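You operate a simulated robot arm through the tools that you are given. There is no shell and no other tool.

The job below is to be done with a simulated robot arm. You get a single attempt, and the scene is never put back.

TASK
Key off, plug in the white plug, then check that the tail lamp still lights.
Fine: 12 V 20 A: no plug moves with the key on; lamp dial and key end off.

Only the result counts: the job must be done as asked and must still hold three seconds after the hand-in. Knocking over, shifting, dropping, spilling or breaking anything else fails it.

THE ROBOT
A 7-joint arm with a two-finger parallel gripper, fixed in place. Base frame: the origin is on the floor under the middle of its stand, x ahead of it, y to its left, z up; the work surface is at about z = 910. Units: mm, degrees, N and s.
It reaches about 1372 mm from its shoulder. Its first joint turns from -149.0 to 149.0 degrees. Payload 3.43 kg.
Tool frame: the origin (TCP) lies between the finger pads and is the grasp point; the fingertips stand 30 mm ahead of it; z points along the fingers, y is the line along which they close. Largest opening 94 mm; finger width 28, thickness 10; the body of the gripper, 50 by 96 mm, starts 55 mm behind the TCP.
Orientation is told as [roll, pitch, yaw] about the base's x, y, z axes, in that order, counted from this pose: with the fingers straight down and closing along the base's y, the tool's x points along the base's -x, its y along +y and its z along -z.

THE INTERFACE
- The arm moves only by the tool step_arm. Its arguments are lists of equal length, an entry for each row: "linear": the shift along the base's x, y, z in units of 500 mm (1.0 is 500 mm), a list of three; "rot": the turn, a rotation vector about the base's x, y, z in units of 60 degrees (1.0 is 60 degrees), a list of three; "hand": the gripper command, from -1 (fully open) to 1 (shut), values between in proportion. In form: {"linear": [[x, y, z], ...], "rot": [[rx, ry, rz], ...], "hand": [hand, ...]}. A call has 1 to 20 rows; each row is the pose to reach, as a shift and turn from the pose commanded when the call began. A call with a number of a shift or a turn outside -1 to 1 is refused whole. A row lasts 0.2 s, in which the tool goes at most 50 mm and 8.6 degrees; a call with a longer step from one row to the next is refused whole, and so is a gripper value outside its range. Where a pose cannot be reached the arm comes as near as it can. A force on the tool above 40 N (or 10 N above the force at the start of the call, whichever is more), or a blocked arm, ends the call early, and 0.2 s more pass. Each finger travels about 45 mm/s and halts on what it meets, pressing with about 37 N; the grip force reading is that of the motor and also rises with nothing between the fingers. The clock runs only during rows and for 0.2 s after the last one: add rows that repeat a pose to give the fingers time. The reply holds the time, the measured pose of the TCP, the force on the tool along the base axes, the opening and the grip force, in the units named above and with some noise, with the torque about the TCP (base axes, N m) and any sound that the robot's microphone picked up.
- Cameras (640 x 400 px; columns grow to the right, rows downward): "scene" is fixed at [400.4, 498.2, 1493.4]; the picture's right is [-0.99, 0.10, 0.00], its down [0.03, 0.31, -0.95] and it looks along [-0.10, -0.94, -0.31] (base axes); focal length 364 px, centre (320, 200). "wrist" rides on the gripper at [76, 14, -103] in the tool frame; the picture's right is [-0.18, 0.98, 0.00], its down [-0.75, -0.14, -0.64] and it looks along [-0.63, -0.12, 0.77] (tool axes); focal length 243 px, centre (320, 200). There is no depth. A picture from a camera that has moved, and an enlarged one, comes with that camera's place and axes in the base frame and with its lens.
- camera(camera): a new picture of that camera. It takes no simulated time.
- inspect(camera, box): a new picture of the part [left, top, right, bottom] of that camera's present view, enlarged. It takes no simulated time.
- job_done(): hands the job in; it is judged then, once.

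Nothing tells you positions but the pictures and the camera data. Unless the task says otherwise, let go and move clear before handing in.

The tools are called after "Call:" as a command line: name --argument value ..., lists and objects as JSON in quotes. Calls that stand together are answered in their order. step_arm: Moves the arm, as the interface text tells. Its arguments: {"type":"object","properties":{"linear":{"type":"array","items":{"type":"array","items":{"type":"number"}}},"rot":{"type":"array","items":{"type":"array","items":{"type":"number"}}},"hand":{"type":"array","items":{"type":"number"}}},"required":["linear","rot","hand"]} The other tools are called the same way: camera (camera) takes a picture; inspect (camera, box) takes an enlarged picture of a part of a camera's view; job_done () hands the job in.

At the start:

```text
clock: 0.0
ee_pos: [405.0, -901.0, 1246.3]
tcp_rot: [0.0, -0.1, 0.0]
ft_force: [0.4, 0.0, -0.2]
moment: [-0.02, 0.0, 0.01]
grip_width: 94.3
grip_force: 0.1
```

scene: 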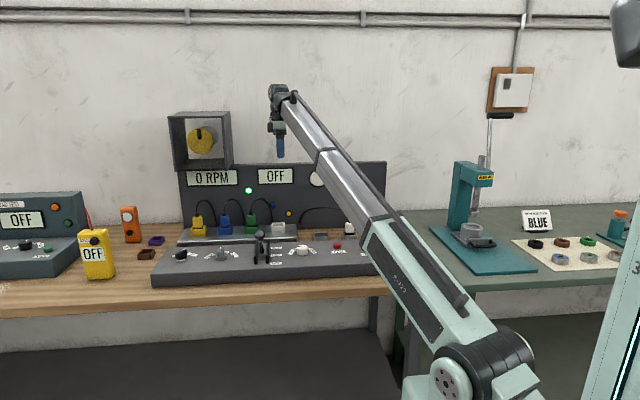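
wrist: 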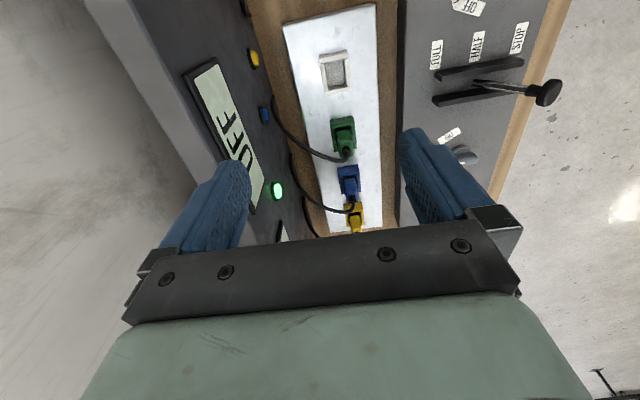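

I see a bench with a dark test panel (displays "0 RPM" and "OFF"), yellow/blue/green plugs in a white strip, an empty white socket, and a white plug apparently off to the right. I'll look closer before moving.

Call:
inspect --camera "scene" --box '[150, 150, 400, 300]'

Call:
inspect --camera "scene" --box '[150, 200, 270, 295]'

Call:
inspect --camera "scene" --box '[260, 200, 390, 295]'

Call:
inspect --camera "wrist" --box '[180, 0, 580, 250]'

Call:
inspect --camera "scene" --box '[0, 100, 240, 300]'

```text
2.56 times, centred on (275, 225) of scene
camera zoom: at [400.4, 498.2, 1493.4], right [-0.99, 0.1, 0.0], down [0.03, 0.31, -0.95], along [-0.1, -0.94, -0.31], focal length 932 px, centre (435, 136)
```

zoom: 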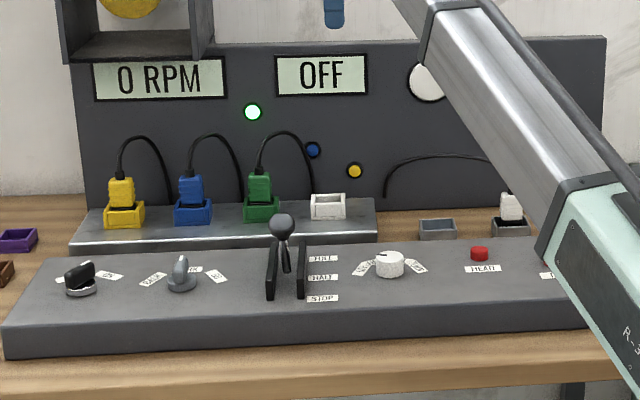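

```text
4.21 times, centred on (210, 248) of scene
camera zoom: at [400.4, 498.2, 1493.4], right [-0.99, 0.1, 0.0], down [0.03, 0.31, -0.95], along [-0.1, -0.94, -0.31], focal length 1533 px, centre (783, 0)
```

zoom: 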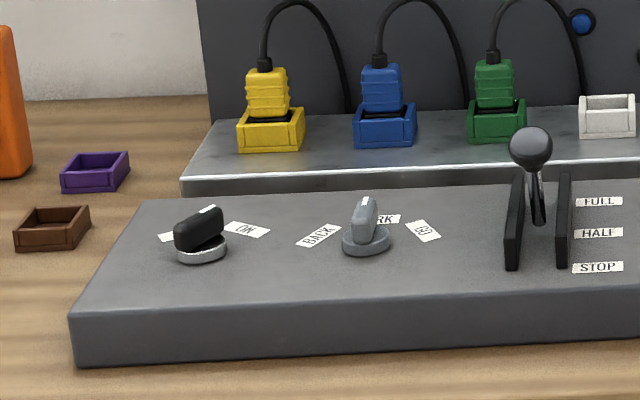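

```text
4.21 times, centred on (325, 248) of scene
camera zoom: at [400.4, 498.2, 1493.4], right [-0.99, 0.1, 0.0], down [0.03, 0.31, -0.95], along [-0.1, -0.94, -0.31], focal length 1533 px, centre (299, 0)
```

zoom: 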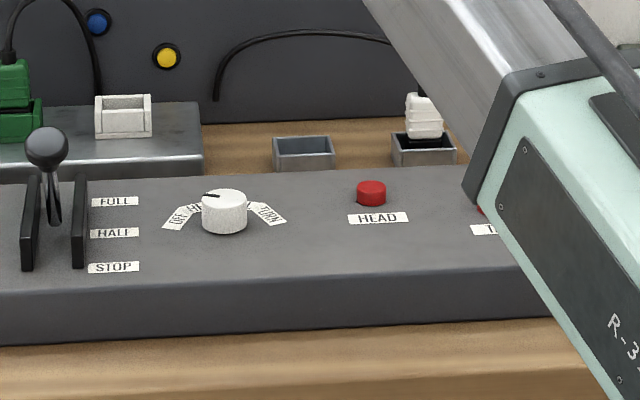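

```text
1.60 times, centred on (380, 125) of wrist
camera zoom: at [327.4, -887.5, 1349.5], right [0.18, 0.98, 0.0], down [0.75, -0.14, 0.64], along [0.63, -0.12, -0.77], focal length 388 px, centre (224, 320)
```

zoom: 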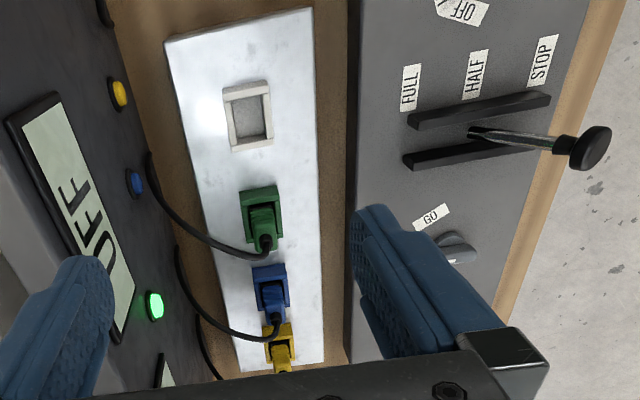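

```text
2.00 times, centred on (120, 200) of scene
camera zoom: at [400.4, 498.2, 1493.4], right [-0.99, 0.1, 0.0], down [0.03, 0.31, -0.95], along [-0.1, -0.94, -0.31], focal length 728 px, centre (720, 200)
```

zoom: 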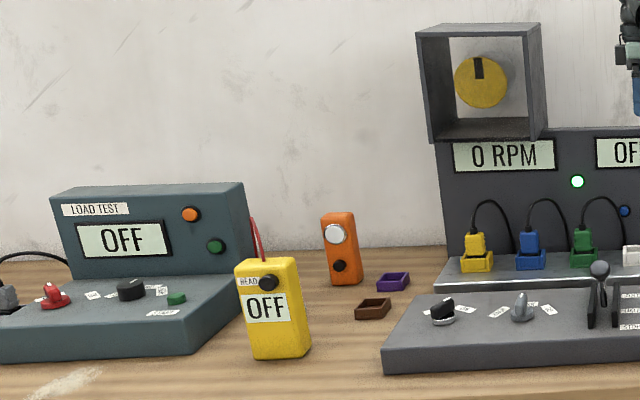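

The panel has a key switch (left end), a direction switch, a lever, a white lamp dial and two red buttons. The second button and the white plug's parking spot are partly hidden behind the arm, so I'll raise and pull back the arm for a better view.

Call:
step_arm --linear '[[-0.04, 0.05, 0.04], [-0.08, 0.1, 0.08], [-0.12, 0.15, 0.12], [-0.16, 0.2, 0.16], [-0.2, 0.25, 0.2], [-0.24, 0.3, 0.24], [-0.28, 0.35, 0.28], [-0.32, 0.4, 0.32]]' --rot '[[0, 0, 0], [0, 0, 0], [0, 0, 0], [0, 0, 0], [0, 0, 0], [0, 0, 0], [0, 0, 0], [0, 0, 0]]' --hand '[-1, -1, -1, -1, -1, -1, -1, -1]'

```text
clock: 1.8
ee_pos: [268.1, -764.5, 1321.1]
tcp_rot: [-8.8, -2.5, 0.2]
ft_force: [0.1, -0.2, -0.1]
moment: [-0.02, 0.05, 0.02]
grip_width: 94.0
grip_force: 0.0
out of reach, approached as far as the arm can: row 1, 2, 3, 4, 5, 6, 7, 8
```

The arm came only part of the way and tilted a little (near some joint limit). I'll look at both views from here.

Call:
camera --camera "scene"

Call:
camera --camera "wrist"

```text
taken
```

scene: 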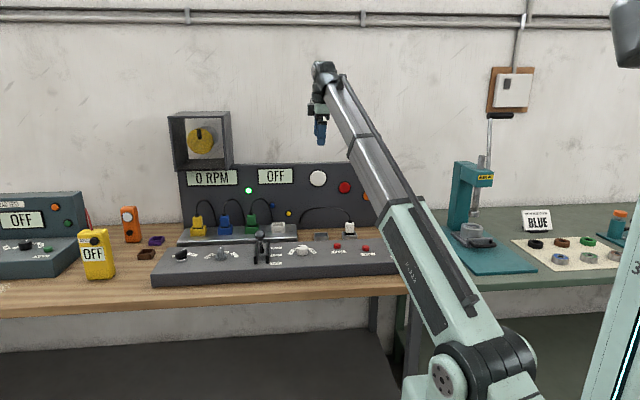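

```text
taken
camera wrist: at [185.5, -736.1, 1417.5], right [0.19, 0.97, -0.14], down [0.72, -0.04, 0.69], along [0.66, -0.23, -0.71], focal length 243 px, centre (320, 200)
```

wrist: 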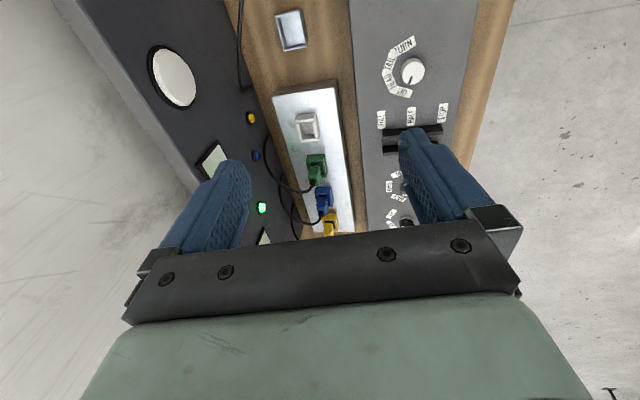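

Call:
inspect --camera "scene" --box '[260, 150, 410, 275]'

Call:
inspect --camera "wrist" --box '[240, 0, 500, 160]'

Call:
inspect --camera "scene" --box '[160, 235, 240, 285]'

Call:
inspect --camera "scene" --box '[280, 210, 380, 272]'

Call:
inspect --camera "wrist" --box '[330, 90, 500, 235]'

```text
3.20 times, centred on (335, 212) of scene
camera zoom: at [400.4, 498.2, 1493.4], right [-0.99, 0.1, 0.0], down [0.03, 0.31, -0.95], along [-0.1, -0.94, -0.31], focal length 1165 px, centre (272, 160)
```

zoom: 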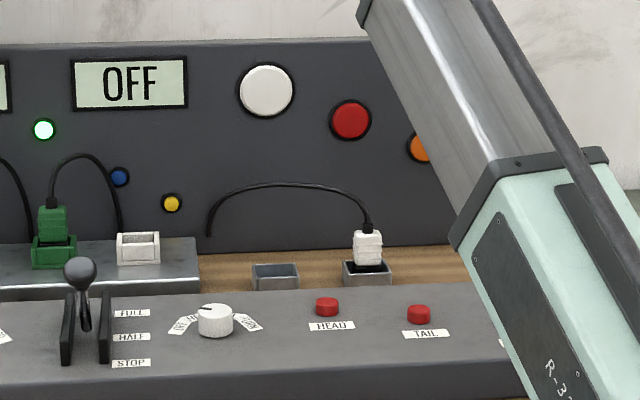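

```text
2.46 times, centred on (370, 80) of wrist
camera zoom: at [185.5, -736.1, 1417.5], right [0.19, 0.97, -0.14], down [0.72, -0.04, 0.69], along [0.66, -0.23, -0.71], focal length 597 px, centre (197, 495)
```

zoom: 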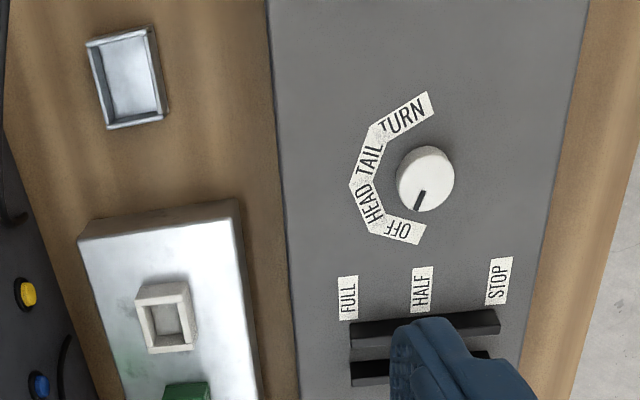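

```text
8.00 times, centred on (200, 260) of scene
camera zoom: at [400.4, 498.2, 1493.4], right [-0.99, 0.1, 0.0], down [0.03, 0.31, -0.95], along [-0.1, -0.94, -0.31], focal length 2912 px, centre (1280, -280)
```

zoom: 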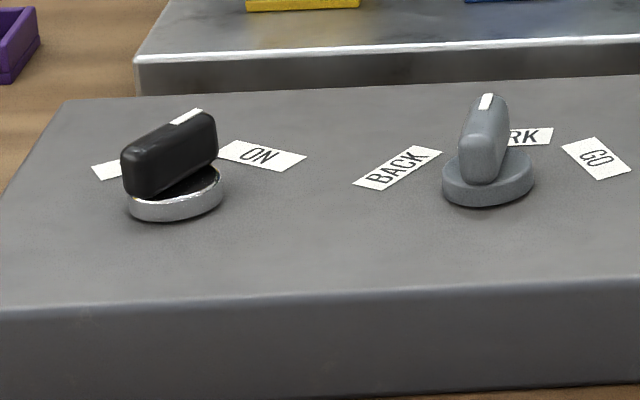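

```text
6.40 times, centred on (330, 241) of scene
camera zoom: at [400.4, 498.2, 1493.4], right [-0.99, 0.1, 0.0], down [0.03, 0.31, -0.95], along [-0.1, -0.94, -0.31], focal length 2330 px, centre (256, -62)
```

zoom: 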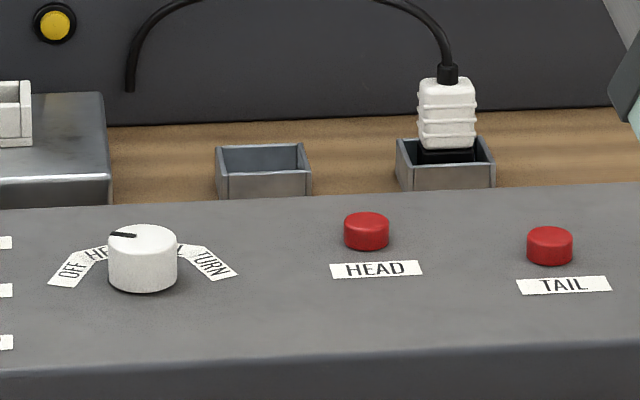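

```text
2.76 times, centred on (415, 162) of wrist
camera zoom: at [185.5, -736.1, 1417.5], right [0.19, 0.97, -0.14], down [0.72, -0.04, 0.69], along [0.66, -0.23, -0.71], focal length 669 px, centre (58, 303)
```

zoom: 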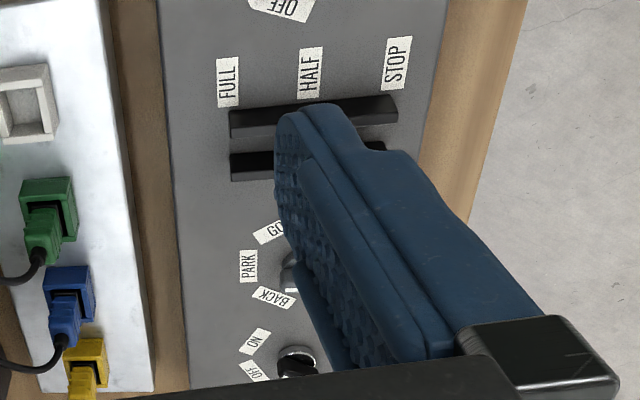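

The key's marker points to ON and the green lamp is lit, the lamp dial is near OFF, and the TAIL button and red lamp are visible. The white plug sits in a grey holder around (137, -870), and the white socket is around (420, -880). I'll go lower, to a less awkward pose, and get a closer view.

Call:
step_arm --linear '[[-0.03, 0, -0.05], [-0.06, 0, -0.1], [-0.09, 0, -0.15], [-0.12, 0, -0.2], [-0.15, 0, -0.25], [-0.18, 0, -0.3], [-0.2, 0, -0.35], [-0.2, 0, -0.4], [-0.2, 0, -0.4]]' --rot '[[0, 0, 0], [0, 0, 0], [0, 0, 0], [0, 0, 0], [0, 0, 0], [0, 0, 0], [0, 0, 0], [0, 0, 0], [0, 0, 0]]' --hand '[-1, -1, -1, -1, -1, -1, -1, -1, -1]'

```text
clock: 3.8
ee_pos: [163.1, -764.3, 1118.6]
tcp_rot: [-8.6, -2.5, 0.2]
ft_force: [0.3, -0.4, -0.4]
moment: [-0.02, 0.0, 0.01]
grip_width: 94.1
grip_force: 0.0
```

The reference pose works as expected. I'll level the tool and move to look at the white plug from the -x side.

Call:
step_arm --linear '[[-0.06, -0.015, 0.01], [-0.12, -0.03, 0.02], [-0.19, -0.05, 0.03], [-0.26, -0.07, 0.04], [-0.33, -0.09, 0.05], [-0.4, -0.11, 0.06], [-0.46, -0.13, 0.06], [-0.46, -0.13, 0.06]]' --rot '[[0.02, 0.006, 0], [0.04, 0.012, 0], [0.06, 0.018, 0], [0.08, 0.024, 0], [0.1, 0.03, 0], [0.12, 0.036, 0], [0.143, 0.042, 0], [0.143, 0.042, 0]]' --hand '[-1, -1, -1, -1, -1, -1, -1, -1]'

Call:
camera --camera "wrist"

Call:
camera --camera "scene"

```text
clock: 5.6
ee_pos: [-67.2, -829.5, 1147.8]
tcp_rot: [0.0, 0.2, 0.0]
ft_force: [0.6, -0.4, 0.2]
moment: [-0.03, 0.0, -0.02]
grip_width: 94.0
grip_force: 0.0
```

```text
taken
camera wrist: at [-144.7, -816.5, 1250.8], right [0.18, 0.98, 0.0], down [0.75, -0.14, 0.64], along [0.63, -0.12, -0.77], focal length 243 px, centre (320, 200)
```

wrist: 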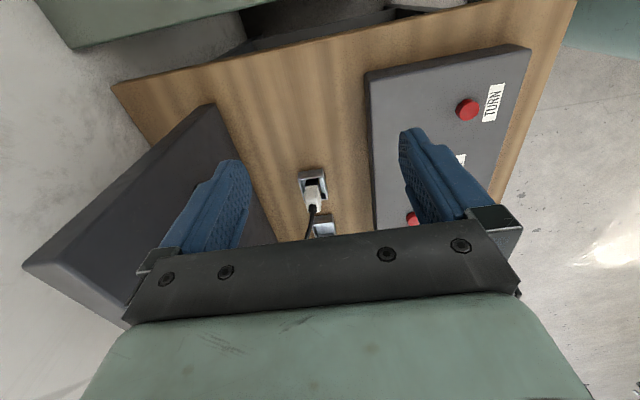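

```text
taken
```

scene: 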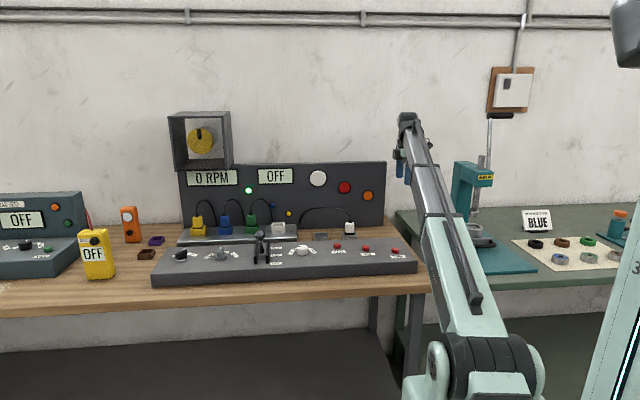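

Call:
inspect --camera "wrist" --box '[260, 140, 400, 240]'

Call:
inspect --camera "scene" --box '[300, 205, 380, 255]'

Call:
inspect --camera "scene" --box '[140, 160, 420, 290]'

Call:
inspect --camera "scene" --box '[260, 205, 340, 255]'

```text
4.00 times, centred on (330, 190) of wrist
camera zoom: at [-144.7, -816.5, 1250.8], right [0.18, 0.98, 0.0], down [0.75, -0.14, 0.64], along [0.63, -0.12, -0.77], focal length 970 px, centre (280, 240)
```

zoom: 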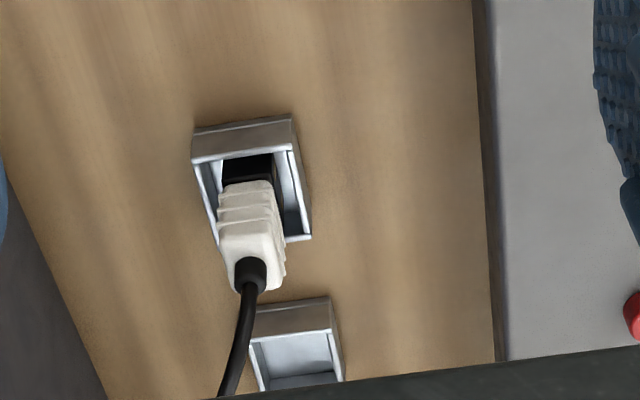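

```text
8.00 times, centred on (340, 230) of scene
camera zoom: at [400.4, 498.2, 1493.4], right [-0.99, 0.1, 0.0], down [0.03, 0.31, -0.95], along [-0.1, -0.94, -0.31], focal length 2912 px, centre (160, -40)
```

zoom: 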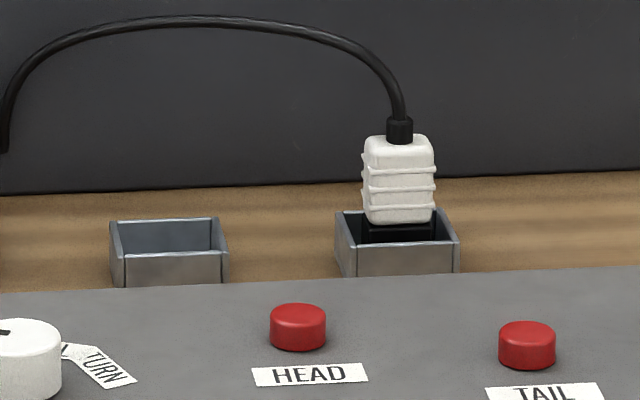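

```text
2.29 times, centred on (280, 225) of scene
camera zoom: at [400.4, 498.2, 1493.4], right [-0.99, 0.1, 0.0], down [0.03, 0.31, -0.95], along [-0.1, -0.94, -0.31], focal length 832 px, centre (411, 143)
```

zoom: 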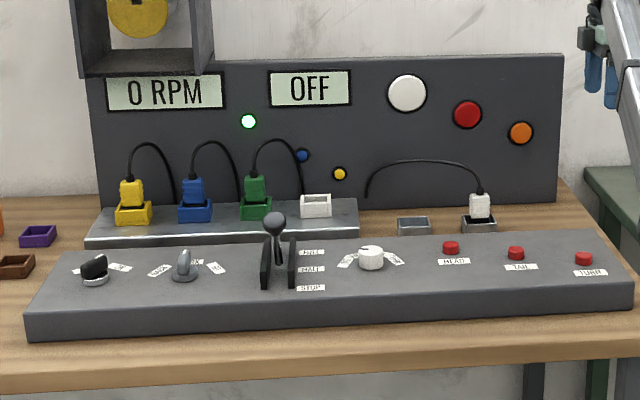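

```text
8.00 times, centred on (300, 230) of scene
camera zoom: at [400.4, 498.2, 1493.4], right [-0.99, 0.1, 0.0], down [0.03, 0.31, -0.95], along [-0.1, -0.94, -0.31], focal length 2912 px, centre (480, -40)
```

zoom: 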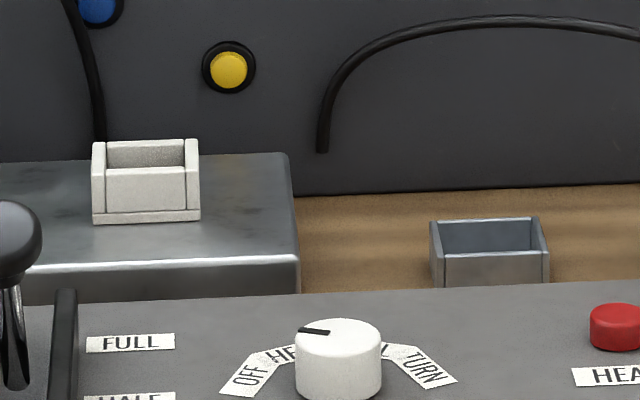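

The plug stands upright in the right-hand grey holder (centre about (135, -880)), with the cable running up and over to the panel. There are three red buttons (HEAD, TAIL, TURN) matching the three big lamps. The key comes first, so I'm moving over to view it from close by.

Call:
step_arm --linear '[[0.08, 0.03, 0], [0.16, 0.06, 0], [0.24, 0.09, 0], [0.32, 0.12, 0], [0.4, 0.15, 0], [0.48, 0.18, 0], [0.56, 0.21, 0], [0.64, 0.24, 0], [0.72, 0.27, 0], [0.8, 0.3, 0], [0.88, 0.33, 0], [0.96, 0.36, 0], [1.0, 0.38, 0], [1.0, 0.38, 0]]' --rot '[[0, 0, 0], [0, 0, 0], [0, 0, 0], [0, 0, 0], [0, 0, 0], [0, 0, 0], [0, 0, 0], [0, 0, 0], [0, 0, 0], [0, 0, 0], [0, 0, 0], [0, 0, 0], [0, 0, 0], [0, 0, 0]]' --hand '[-1, -1, -1, -1, -1, -1, -1, -1, -1, -1, -1, -1, -1, -1]'

Call:
camera --camera "wrist"

Call:
camera --camera "scene"

```text
clock: 8.6
ee_pos: [433.1, -640.1, 1149.9]
tcp_rot: [-0.1, 0.1, 0.0]
ft_force: [0.1, -0.3, -0.6]
moment: [-0.02, -0.01, 0.01]
grip_width: 94.2
grip_force: 0.1
```

```text
taken
camera wrist: at [355.5, -626.1, 1253.1], right [0.18, 0.98, 0.0], down [0.75, -0.14, 0.64], along [0.63, -0.12, -0.77], focal length 243 px, centre (320, 200)
```

wrist: 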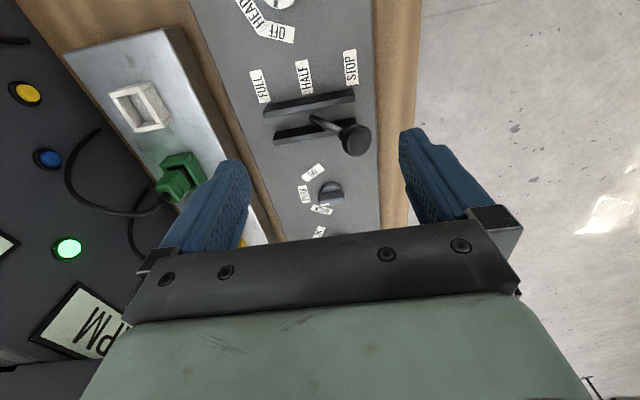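

```text
taken
```

scene: 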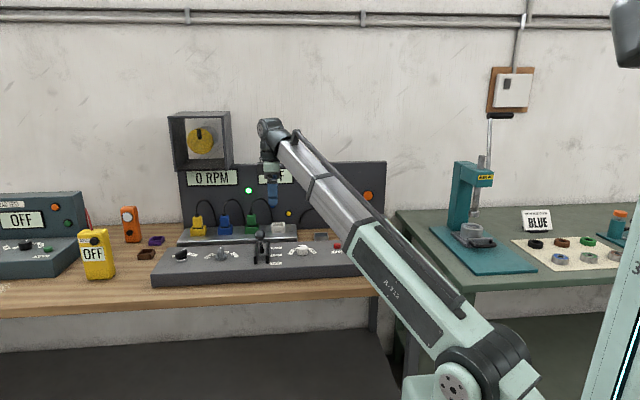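

Call:
step_arm --linear '[[0.07, 0.008, -0.02], [0.14, 0.016, -0.04], [0.21, 0.024, -0.06], [0.28, 0.034, -0.076], [0.28, 0.034, -0.076]]' --rot '[[0, 0, 0], [0, 0, 0], [0, 0, 0], [0, 0, 0], [0, 0, 0]]' --hand '[-1, -1, -1, -1, -1]'

Call:
camera --camera "wrist"

Call:
inspect --camera "wrist" --box '[240, 80, 400, 235]'

```text
clock: 9.8
ee_pos: [572.8, -623.6, 1112.3]
tcp_rot: [-0.2, 0.0, 0.0]
ft_force: [-0.1, -0.4, -0.3]
moment: [-0.05, 0.01, 0.02]
grip_width: 94.0
grip_force: 0.2
```

```text
taken
camera wrist: at [496.5, -609.5, 1215.6], right [0.18, 0.98, 0.0], down [0.75, -0.14, 0.64], along [0.63, -0.12, -0.77], focal length 243 px, centre (320, 200)
```

wrist: 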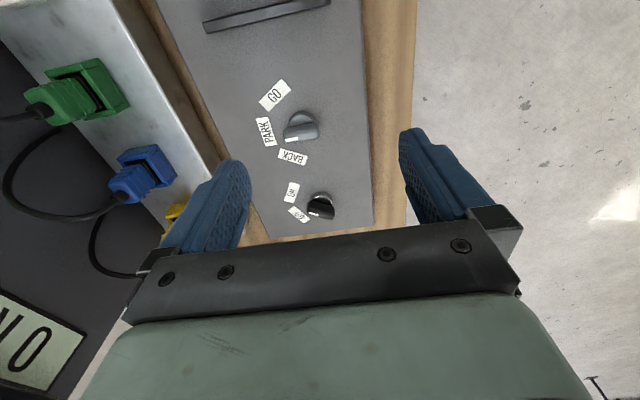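

```text
2.58 times, centred on (320, 158) of wrist
camera zoom: at [496.5, -609.5, 1215.6], right [0.18, 0.98, 0.0], down [0.75, -0.14, 0.64], along [0.63, -0.12, -0.77], focal length 626 px, centre (320, 310)
```

zoom: 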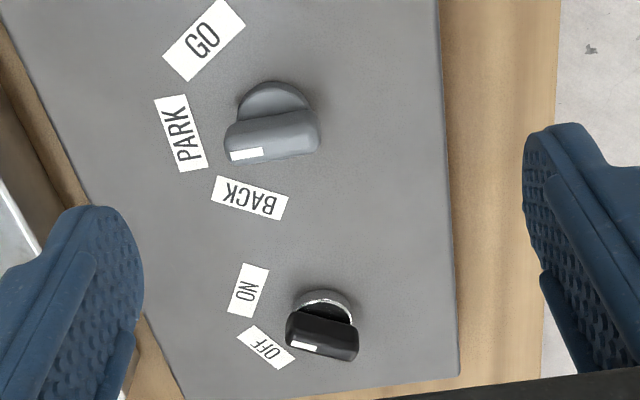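

Clear view now. The key's marked end points at ON, with its pivot at about (746, -653), the handle top at z ≈ 946 and the console top at z ≈ 911. OFF is about 58° counter-clockwise. I'll move above the key and turn the gripper to straddle the handle, testing the wrist range in free air.

Call:
step_arm --linear '[[0.04, -0.006, -0.005], [0.08, -0.012, -0.01], [0.12, -0.018, -0.015], [0.16, -0.024, -0.02], [0.21, -0.03, -0.025], [0.26, -0.04, -0.03], [0.31, -0.05, -0.035], [0.346, -0.058, -0.04], [0.346, -0.058, -0.04]]' --rot '[[0, 0, 0.125], [0, 0, 0.25], [0, 0, 0.375], [0, 0, 0.5], [0, 0, 0.625], [0, 0, 0.75], [0, 0, 0.875], [0, 0, 1.0], [0, 0, 1.0]]' --hand '[-1, -1, -1, -1, -1, -1, -1, -1, -1]'

Call:
camera --camera "wrist"

Call:
camera --camera "scene"

```text
clock: 11.8
ee_pos: [746.0, -651.3, 1090.0]
tcp_rot: [-0.1, 0.1, 60.1]
ft_force: [-0.1, 0.3, -0.3]
moment: [0.0, -0.01, 0.01]
grip_width: 94.2
grip_force: 0.0
```

```text
taken
camera wrist: at [693.2, -710.8, 1193.1], right [-0.76, 0.65, 0.0], down [0.5, 0.58, 0.64], along [0.42, 0.49, -0.77], focal length 243 px, centre (320, 200)
```

wrist: 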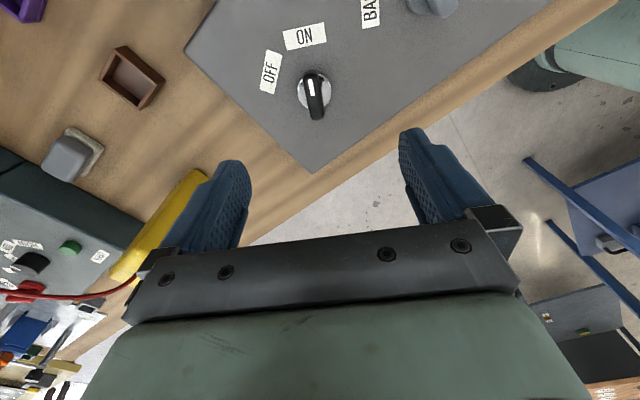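

```text
taken
```

scene: 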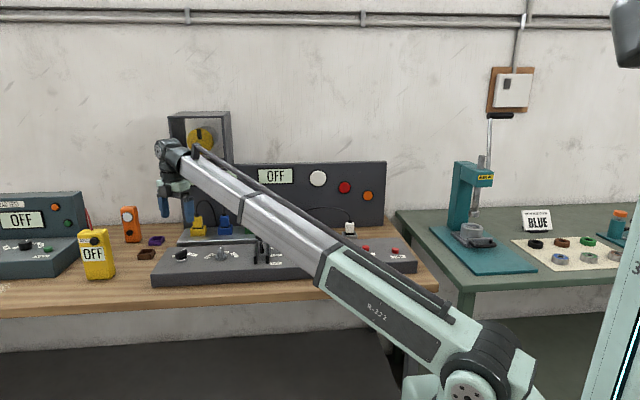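

Call:
inspect --camera "wrist" --box '[250, 20, 380, 130]'

```text
3.64 times, centred on (315, 75) of wrist
camera zoom: at [693.2, -710.8, 1193.1], right [-0.76, 0.65, 0.0], down [0.5, 0.58, 0.64], along [0.42, 0.49, -0.77], focal length 882 px, centre (338, 654)
```

zoom: 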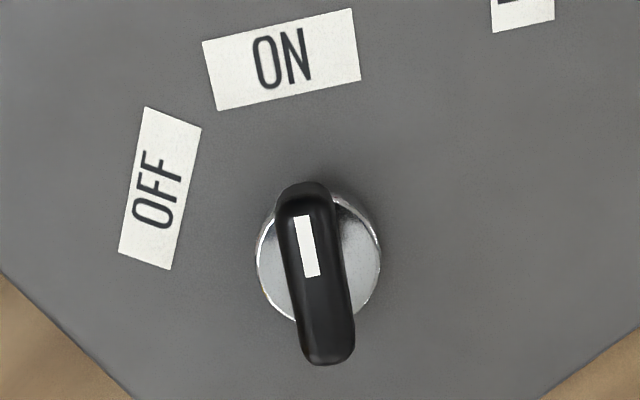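

The gripper yaw of 60° lines up with the handle. I'll check in free air that the wrist can turn a further 60°.

Call:
step_arm --linear '[[0, 0, 0], [0, 0, 0], [0, 0, 0], [0, 0, 0], [0, 0, 0], [0, 0, 0], [0, 0, 0], [0, 0, 0], [0, 0, 0]]' --rot '[[0, 0, 0.13], [0, 0, 0.26], [0, 0, 0.39], [0, 0, 0.52], [0, 0, 0.65], [0, 0, 0.78], [0, 0, 0.91], [0, 0, 1.0], [0, 0, 1.0]]' --hand '[-0.5, -0.1, -0.1, -0.1, -0.1, -0.1, -0.1, -0.1, -0.1]'

```text
clock: 13.8
ee_pos: [745.4, -652.5, 1089.7]
tcp_rot: [0.0, 0.2, 120.1]
ft_force: [0.9, 0.6, 0.4]
moment: [-0.01, 0.01, 0.04]
grip_width: 51.7
grip_force: 0.2
```

That works. Now turning back to 60° and descending part-way above the key.

Call:
step_arm --linear '[[0, 0, 0], [0, 0, 0], [0, 0, 0], [0, 0, -0.04], [0, 0, -0.08], [0.001, -0.002, -0.12], [0.002, -0.004, -0.15], [0.003, -0.005, -0.18], [0.003, -0.005, -0.18]]' --rot '[[0, 0, -0.13], [0, 0, -0.26], [0, 0, -0.39], [0, 0, -0.52], [0, 0, -0.65], [0, 0, -0.78], [0, 0, -0.91], [0, 0, -1.0], [0, 0, -1.0]]' --hand '[-0.1, -0.1, -0.1, -0.1, -0.1, -0.1, -0.1, -0.1, -0.1]'

Call:
camera --camera "wrist"

Call:
inspect --camera "scene" --box '[140, 210, 240, 290]'

```text
clock: 15.8
ee_pos: [747.8, -653.5, 999.7]
tcp_rot: [0.0, 0.0, 59.9]
ft_force: [0.4, 0.7, 0.1]
moment: [0.01, -0.02, -0.02]
grip_width: 51.8
grip_force: 0.1
```

```text
taken
camera wrist: at [696.0, -713.0, 1103.1], right [-0.76, 0.65, 0.0], down [0.5, 0.58, 0.64], along [0.42, 0.49, -0.77], focal length 243 px, centre (320, 200)
```

wrist: 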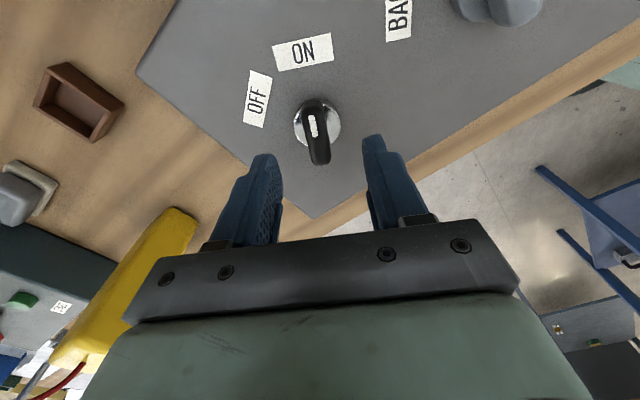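

```text
5.00 times, centred on (190, 250) of scene
camera zoom: at [400.4, 498.2, 1493.4], right [-0.99, 0.1, 0.0], down [0.03, 0.31, -0.95], along [-0.1, -0.94, -0.31], focal length 1820 px, centre (970, -50)
```

zoom: 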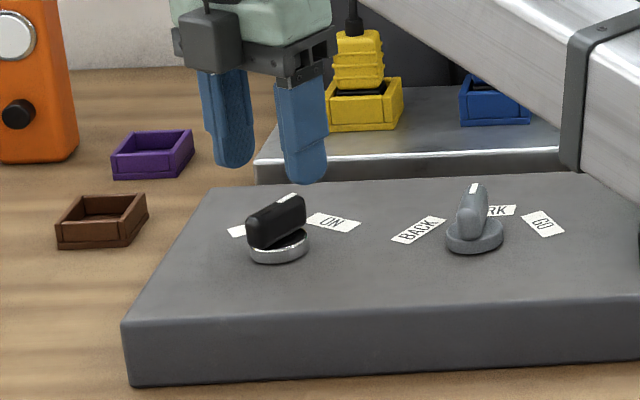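

Projections agree between cameras: fingers straddle the key. I'll descend further and check.

Call:
step_arm --linear '[[0, -0.001, -0.02], [-0.001, -0.002, -0.04], [-0.001, -0.002, -0.06], [-0.001, -0.002, -0.07], [-0.001, -0.002, -0.07]]' --rot '[[0, 0, 0], [0, 0, 0], [0, 0, 0], [0, 0, 0], [0, 0, 0]]' --hand '[-0.1, -0.1, -0.1, -0.1, -0.1]'

Call:
inspect --camera "wrist" --box '[230, 100, 430, 240]'

Call:
inspect --camera "scene" --box '[160, 225, 220, 270]'

```text
clock: 17.0
ee_pos: [747.1, -655.3, 963.0]
tcp_rot: [-0.1, 0.1, 59.9]
ft_force: [0.3, 0.2, 0.2]
moment: [-0.03, -0.03, 0.0]
grip_width: 51.5
grip_force: 0.1
```

```text
2.86 times, centred on (330, 170) of wrist
camera zoom: at [695.6, -715.1, 1067.3], right [-0.76, 0.65, 0.0], down [0.5, 0.58, 0.64], along [0.42, 0.49, -0.77], focal length 693 px, centre (291, 286)
```

zoom: 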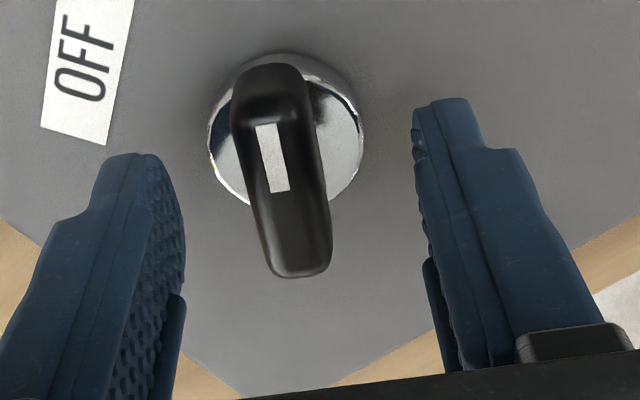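

```text
8.89 times, centred on (190, 248) of scene
camera zoom: at [400.4, 498.2, 1493.4], right [-0.99, 0.1, 0.0], down [0.03, 0.31, -0.95], along [-0.1, -0.94, -0.31], focal length 3236 px, centre (1476, -222)
```

zoom: 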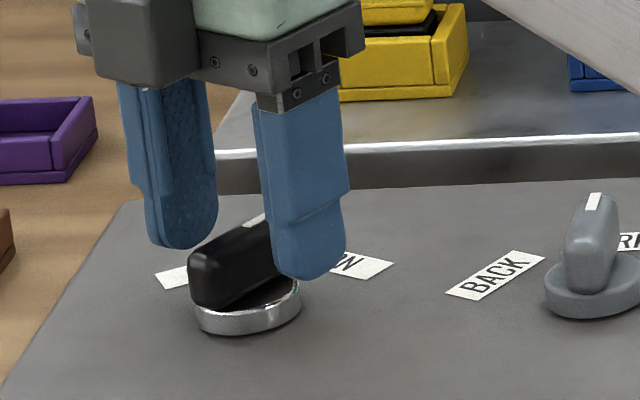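

The handle is centred between the fingers with a small offset. I'll adjust slightly, lower about 6 mm, then close on the handle.

Call:
step_arm --linear '[[-0.002, -0.004, -0.006], [-0.002, -0.004, -0.012], [-0.002, -0.004, -0.012], [-0.002, -0.004, -0.012], [-0.002, -0.004, -0.012], [-0.002, -0.004, -0.012], [-0.002, -0.004, -0.012], [-0.002, -0.004, -0.012]]' --rot '[[0, 0, 0], [0, 0, 0], [0, 0, 0], [0, 0, 0], [0, 0, 0], [0, 0, 0], [0, 0, 0], [0, 0, 0]]' --hand '[-0.1, -0.1, 0.2, 0.4, 0.6, 0.8, 0.8, 0.8]'

Call:
inspect --camera "wrist" --box '[230, 100, 430, 240]'

```text
clock: 18.8
ee_pos: [748.4, -658.0, 957.8]
tcp_rot: [-0.3, 0.1, 60.1]
ft_force: [19.4, -12.0, 4.8]
moment: [0.11, -0.23, -0.05]
grip_width: 16.2
grip_force: 45.3
```

```text
2.86 times, centred on (330, 170) of wrist
camera zoom: at [695.9, -717.4, 1061.9], right [-0.76, 0.65, 0.0], down [0.5, 0.58, 0.64], along [0.42, 0.49, -0.77], focal length 693 px, centre (291, 286)
```

zoom: 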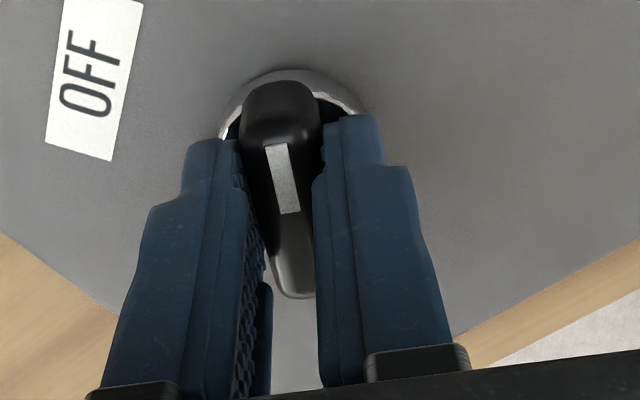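

Gripped at about 16 mm width, with a side load because it's slightly off-centre. I'll shift about 1.5 mm to relieve it, then turn the key 60° counter-clockwise to OFF.

Call:
step_arm --linear '[[0.0026, -0.0015, 0], [0.0026, -0.0015, 0], [0.0026, -0.0015, 0], [0.0026, -0.0015, 0], [0.0026, -0.0015, 0], [0.0026, -0.0015, 0], [0.0026, -0.0015, 0], [0.0026, -0.0015, 0], [0.0026, -0.0015, 0], [0.0026, -0.0015, 0], [0.0026, -0.0015, 0], [0.0026, -0.0015, 0]]' --rot '[[0, 0, 0], [0, 0, 0.1], [0, 0, 0.2], [0, 0, 0.3], [0, 0, 0.4], [0, 0, 0.5], [0, 0, 0.6], [0, 0, 0.7], [0, 0, 0.8], [0, 0, 0.9], [0, 0, 0.98], [0, 0, 0.98]]' --hand '[0.8, 0.8, 0.8, 0.8, 0.8, 0.8, 0.8, 0.8, 0.8, 0.8, 0.8, 0.8]'

Call:
inspect --camera "wrist" --box '[230, 100, 430, 240]'

Call:
camera --camera "scene"

```text
clock: 21.0
ee_pos: [750.1, -658.3, 958.2]
tcp_rot: [-0.4, 0.2, 113.5]
ft_force: [7.1, 0.6, -6.6]
moment: [-0.04, 0.51, -0.04]
grip_width: 15.8
grip_force: 45.0
stopped in row 11: the force on the tool passed its limit at 40 N (the readings are from after the stop); the commanded pose is now the measured one
```

```text
2.86 times, centred on (330, 170) of wrist
camera zoom: at [766.3, -734.5, 1062.1], right [-0.97, -0.22, -0.01], down [-0.18, 0.75, 0.64], along [-0.14, 0.62, -0.77], focal length 693 px, centre (291, 286)
```

zoom: 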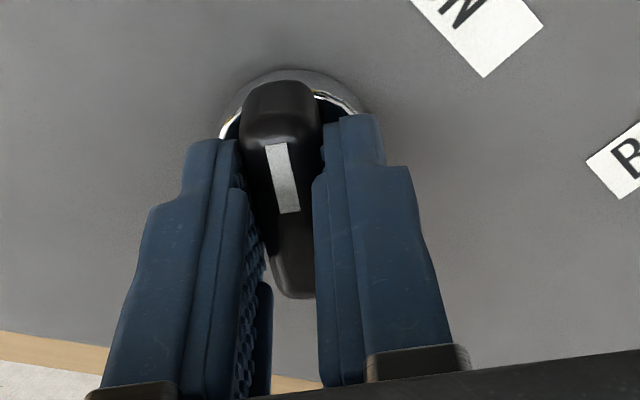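

```text
taken
```

scene: 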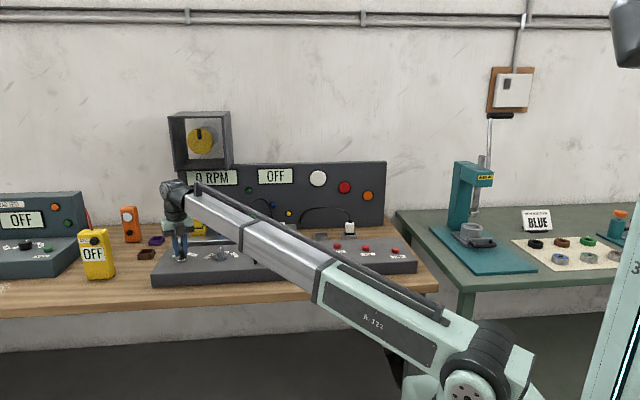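

The key turned about 54° to its stop and the green power lamp has gone dark. I'll release and lift straight up.

Call:
step_arm --linear '[[0, 0, 0], [0, 0, 0], [0, 0, 0], [0, 0, 0.03], [0, 0, 0.08], [0, 0, 0.14], [0, 0, 0.2], [0, 0, 0.26], [0, 0, 0.26]]' --rot '[[0, 0, 0], [0, 0, 0], [0, 0, 0], [0, 0, 0], [0, 0, 0], [0, 0, 0], [0, 0, 0], [0, 0, 0], [0, 0, 0]]' --hand '[0.4, 0.1, -0.1, -0.1, -0.1, -0.1, -0.1, -0.1, -0.1]'

Call:
camera --camera "wrist"

Call:
inspect --camera "scene" --box '[150, 150, 400, 300]'

```text
clock: 23.0
ee_pos: [750.4, -661.3, 1090.0]
tcp_rot: [-0.4, 0.2, 113.5]
ft_force: [-0.1, 0.3, 0.3]
moment: [-0.02, 0.03, 0.0]
grip_width: 51.4
grip_force: 0.0
```

```text
taken
camera wrist: at [765.5, -736.1, 1192.9], right [-0.97, -0.22, -0.01], down [-0.18, 0.75, 0.64], along [-0.14, 0.62, -0.77], focal length 243 px, centre (320, 200)
```

wrist: 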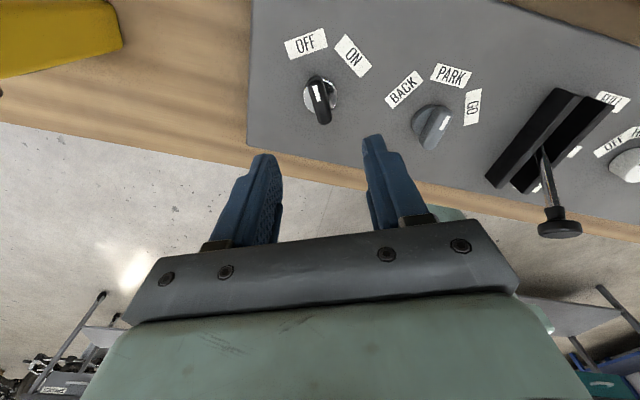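

```text
2.56 times, centred on (275, 225) of scene
camera zoom: at [400.4, 498.2, 1493.4], right [-0.99, 0.1, 0.0], down [0.03, 0.31, -0.95], along [-0.1, -0.94, -0.31], focal length 932 px, centre (435, 136)
```

zoom: 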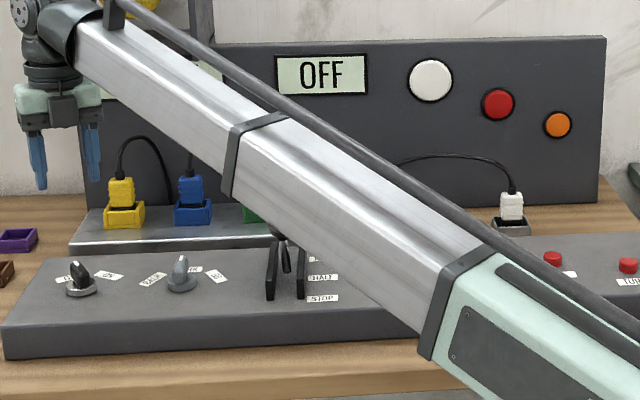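

The key is now at OFF. Next I'll swing back to home yaw and look closely at the white socket.

Call:
step_arm --linear '[[-0.06, 0, 0.02], [-0.14, 0, 0.04], [-0.22, 0, 0.06], [-0.3, 0, 0.06], [-0.38, 0, 0.06], [-0.46, 0, 0.06], [-0.54, 0, 0.06], [-0.62, 0, 0.06], [-0.71, 0, 0.06], [-0.8, 0, 0.06], [-0.8, 0, 0.06]]' --rot '[[0, 0, -0.1], [0, 0, -0.2], [0, 0, -0.3], [0, 0, -0.4], [0, 0, -0.5], [0, 0, -0.6], [0, 0, -0.7], [0, 0, -0.8], [0, 0, -0.9], [0, 0, -1.0], [0, 0, -1.0]]' --hand '[-0.1, -0.1, -0.1, -0.1, -0.1, -0.1, -0.1, -0.1, -0.1, -0.1, -0.1]'

Call:
step_arm --linear '[[-0.01, -0.05, -0.01], [-0.03, -0.1, -0.02], [-0.05, -0.15, -0.03], [-0.07, -0.2, -0.04], [-0.09, -0.25, -0.05], [-0.1, -0.3, -0.06], [-0.11, -0.35, -0.07], [-0.116, -0.39, -0.086], [-0.116, -0.39, -0.086]]' --rot '[[0, 0, -0.11], [0, 0, -0.22], [0, 0, -0.33], [0, 0, -0.44], [0, 0, -0.55], [0, 0, -0.66], [0, 0, -0.78], [0, 0, -0.892], [0, 0, -0.892]]' --hand '[-0.1, -0.1, -0.1, -0.1, -0.1, -0.1, -0.1, -0.1, -0.1]'

Call:
camera --camera "wrist"

Call:
camera --camera "scene"

```text
clock: 25.4
ee_pos: [347.1, -657.1, 1118.5]
tcp_rot: [-0.4, 0.3, 53.6]
ft_force: [-0.7, -1.0, -0.4]
moment: [0.04, 0.02, -0.01]
grip_width: 51.4
grip_force: 0.0
```

```text
clock: 27.4
ee_pos: [291.5, -853.4, 1075.6]
tcp_rot: [-0.4, 0.3, -0.2]
ft_force: [0.1, 0.1, 0.6]
moment: [0.04, 0.0, -0.02]
grip_width: 51.8
grip_force: 0.1
```

```text
taken
camera wrist: at [214.8, -838.6, 1178.9], right [0.19, 0.98, -0.01], down [0.76, -0.14, 0.64], along [0.63, -0.12, -0.77], focal length 243 px, centre (320, 200)
```

wrist: 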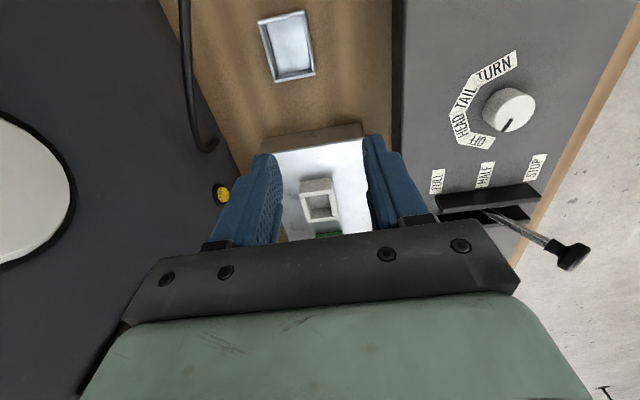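

```text
taken
```

scene: 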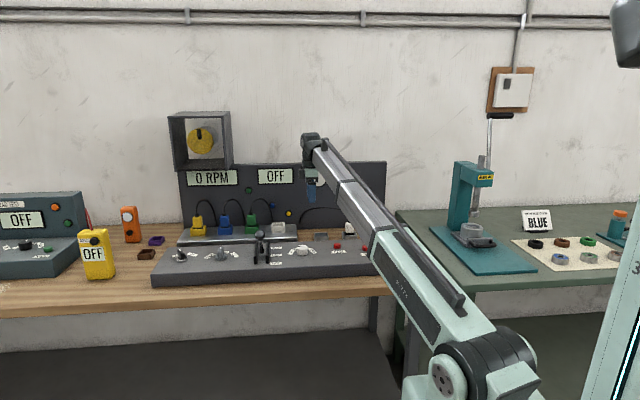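

Call:
inspect --camera "wrist" --box '[270, 150, 370, 240]'

Call:
inspect --camera "scene" --box '[255, 205, 305, 240]'

```text
4.44 times, centred on (320, 195) of wrist
camera zoom: at [214.8, -838.6, 1178.9], right [0.19, 0.98, -0.01], down [0.76, -0.14, 0.64], along [0.63, -0.12, -0.77], focal length 1078 px, centre (320, 222)
```

zoom: 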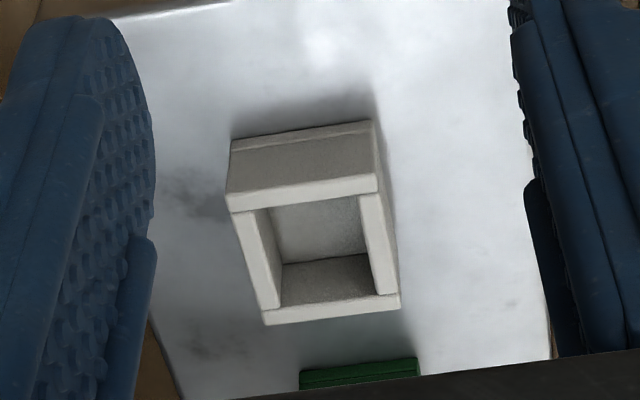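

```text
11.43 times, centred on (280, 222) of scene
camera zoom: at [400.4, 498.2, 1493.4], right [-0.99, 0.1, 0.0], down [0.03, 0.31, -0.95], along [-0.1, -0.94, -0.31], focal length 4160 px, centre (777, -57)
```

zoom: 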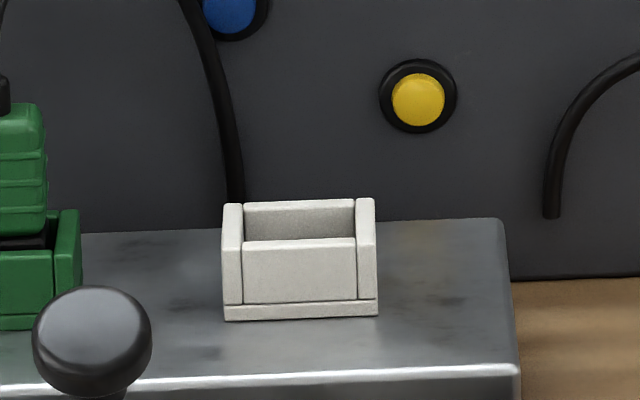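

I see the white socket as an open frame of about 41 × 31 mm, aligned with the base axes, with its rim near z ≈ 938 and its centre near (424, -881). I'll move directly above it for a second, steeper view to pin down its height.

Call:
step_arm --linear '[[0.08, -0.01, 0], [0.16, -0.03, 0], [0.24, -0.05, 0], [0.26, -0.05, 0], [0.26, -0.05, 0]]' --rot '[[0.002, -0.001, 0.001], [0.004, -0.003, 0.002], [0.006, -0.005, 0.003], [0.007, -0.005, 0.003], [0.007, -0.005, 0.003]]' --hand '[-0.1, -0.1, -0.1, -0.1, -0.1]'

Call:
camera --camera "wrist"

Call:
inspect --camera "wrist" --box '[250, 20, 390, 140]'

```text
clock: 28.6
ee_pos: [423.6, -878.8, 1075.8]
tcp_rot: [0.0, 0.0, 0.3]
ft_force: [0.1, 0.5, 0.0]
moment: [0.0, -0.01, -0.04]
grip_width: 51.4
grip_force: 0.0
```

```text
taken
camera wrist: at [345.3, -865.4, 1179.6], right [0.18, 0.98, 0.0], down [0.75, -0.14, 0.64], along [0.63, -0.12, -0.77], focal length 243 px, centre (320, 200)
```

wrist: 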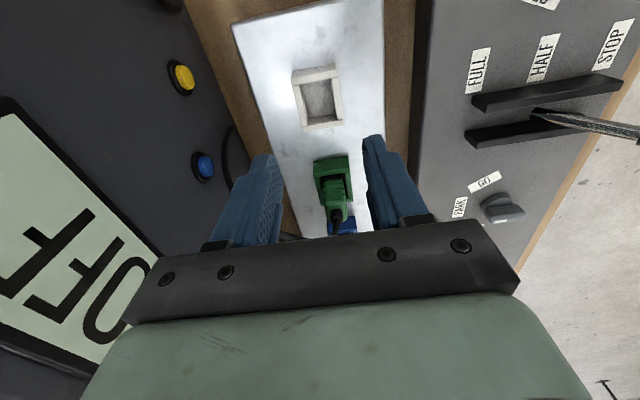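

```text
3.33 times, centred on (320, 80) of wrist
camera zoom: at [345.3, -865.4, 1179.6], right [0.18, 0.98, 0.0], down [0.75, -0.14, 0.64], along [0.63, -0.12, -0.77], focal length 809 px, centre (320, 600)
```

zoom: 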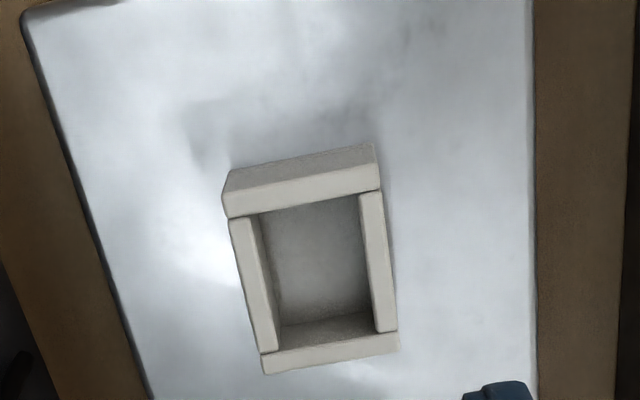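

Both views agree: the socket centre is (423, -881), its opening about 40 × 31 mm and its rim z ≈ 938.5, square to the base axes. Now the white plug, first from directly above.

Call:
step_arm --linear '[[-0.09, 0, 0.02], [-0.18, 0, 0.02], [-0.27, 0, 0.02], [-0.36, 0, 0.02], [-0.45, 0, 0.02], [-0.54, 0, 0.02], [-0.576, 0, 0.02], [-0.576, 0, 0.02]]' --rot '[[0, 0, 0], [0, 0, 0], [0, 0, 0], [0, 0, 0], [0, 0, 0], [0, 0, 0], [0, 0, -0.002], [0, 0, -0.002]]' --hand '[-0.1, -0.1, -0.1, -0.1, -0.1, -0.1, -0.1, -0.1]'

Call:
camera --camera "wrist"

Call:
inspect --camera "wrist" --box '[250, 30, 390, 150]'

```text
clock: 30.4
ee_pos: [134.4, -877.5, 1087.5]
tcp_rot: [0.1, 0.0, 0.2]
ft_force: [0.1, 0.1, 0.4]
moment: [-0.04, -0.03, 0.0]
grip_width: 51.9
grip_force: 0.2
```

```text
taken
camera wrist: at [55.7, -864.8, 1190.9], right [0.18, 0.98, 0.0], down [0.75, -0.14, 0.64], along [0.63, -0.12, -0.77], focal length 243 px, centre (320, 200)
```

wrist: 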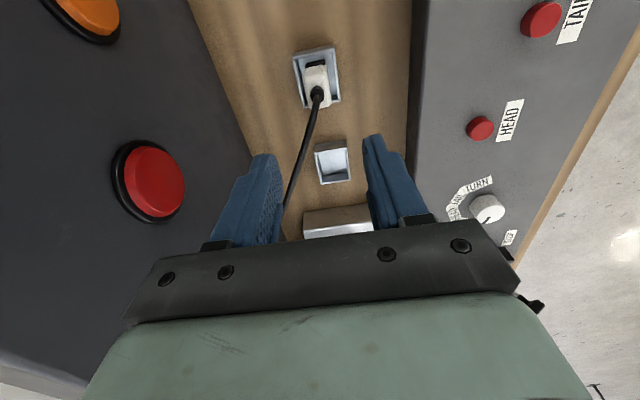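

```text
3.33 times, centred on (320, 90) of wrist
camera zoom: at [55.7, -864.8, 1190.9], right [0.18, 0.98, 0.0], down [0.75, -0.14, 0.64], along [0.63, -0.12, -0.77], focal length 809 px, centre (320, 567)
```

zoom: 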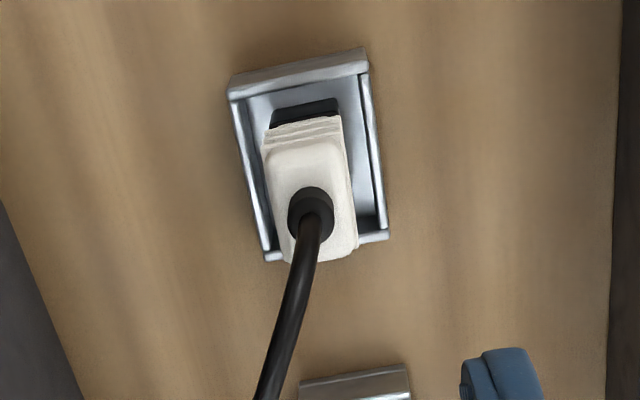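

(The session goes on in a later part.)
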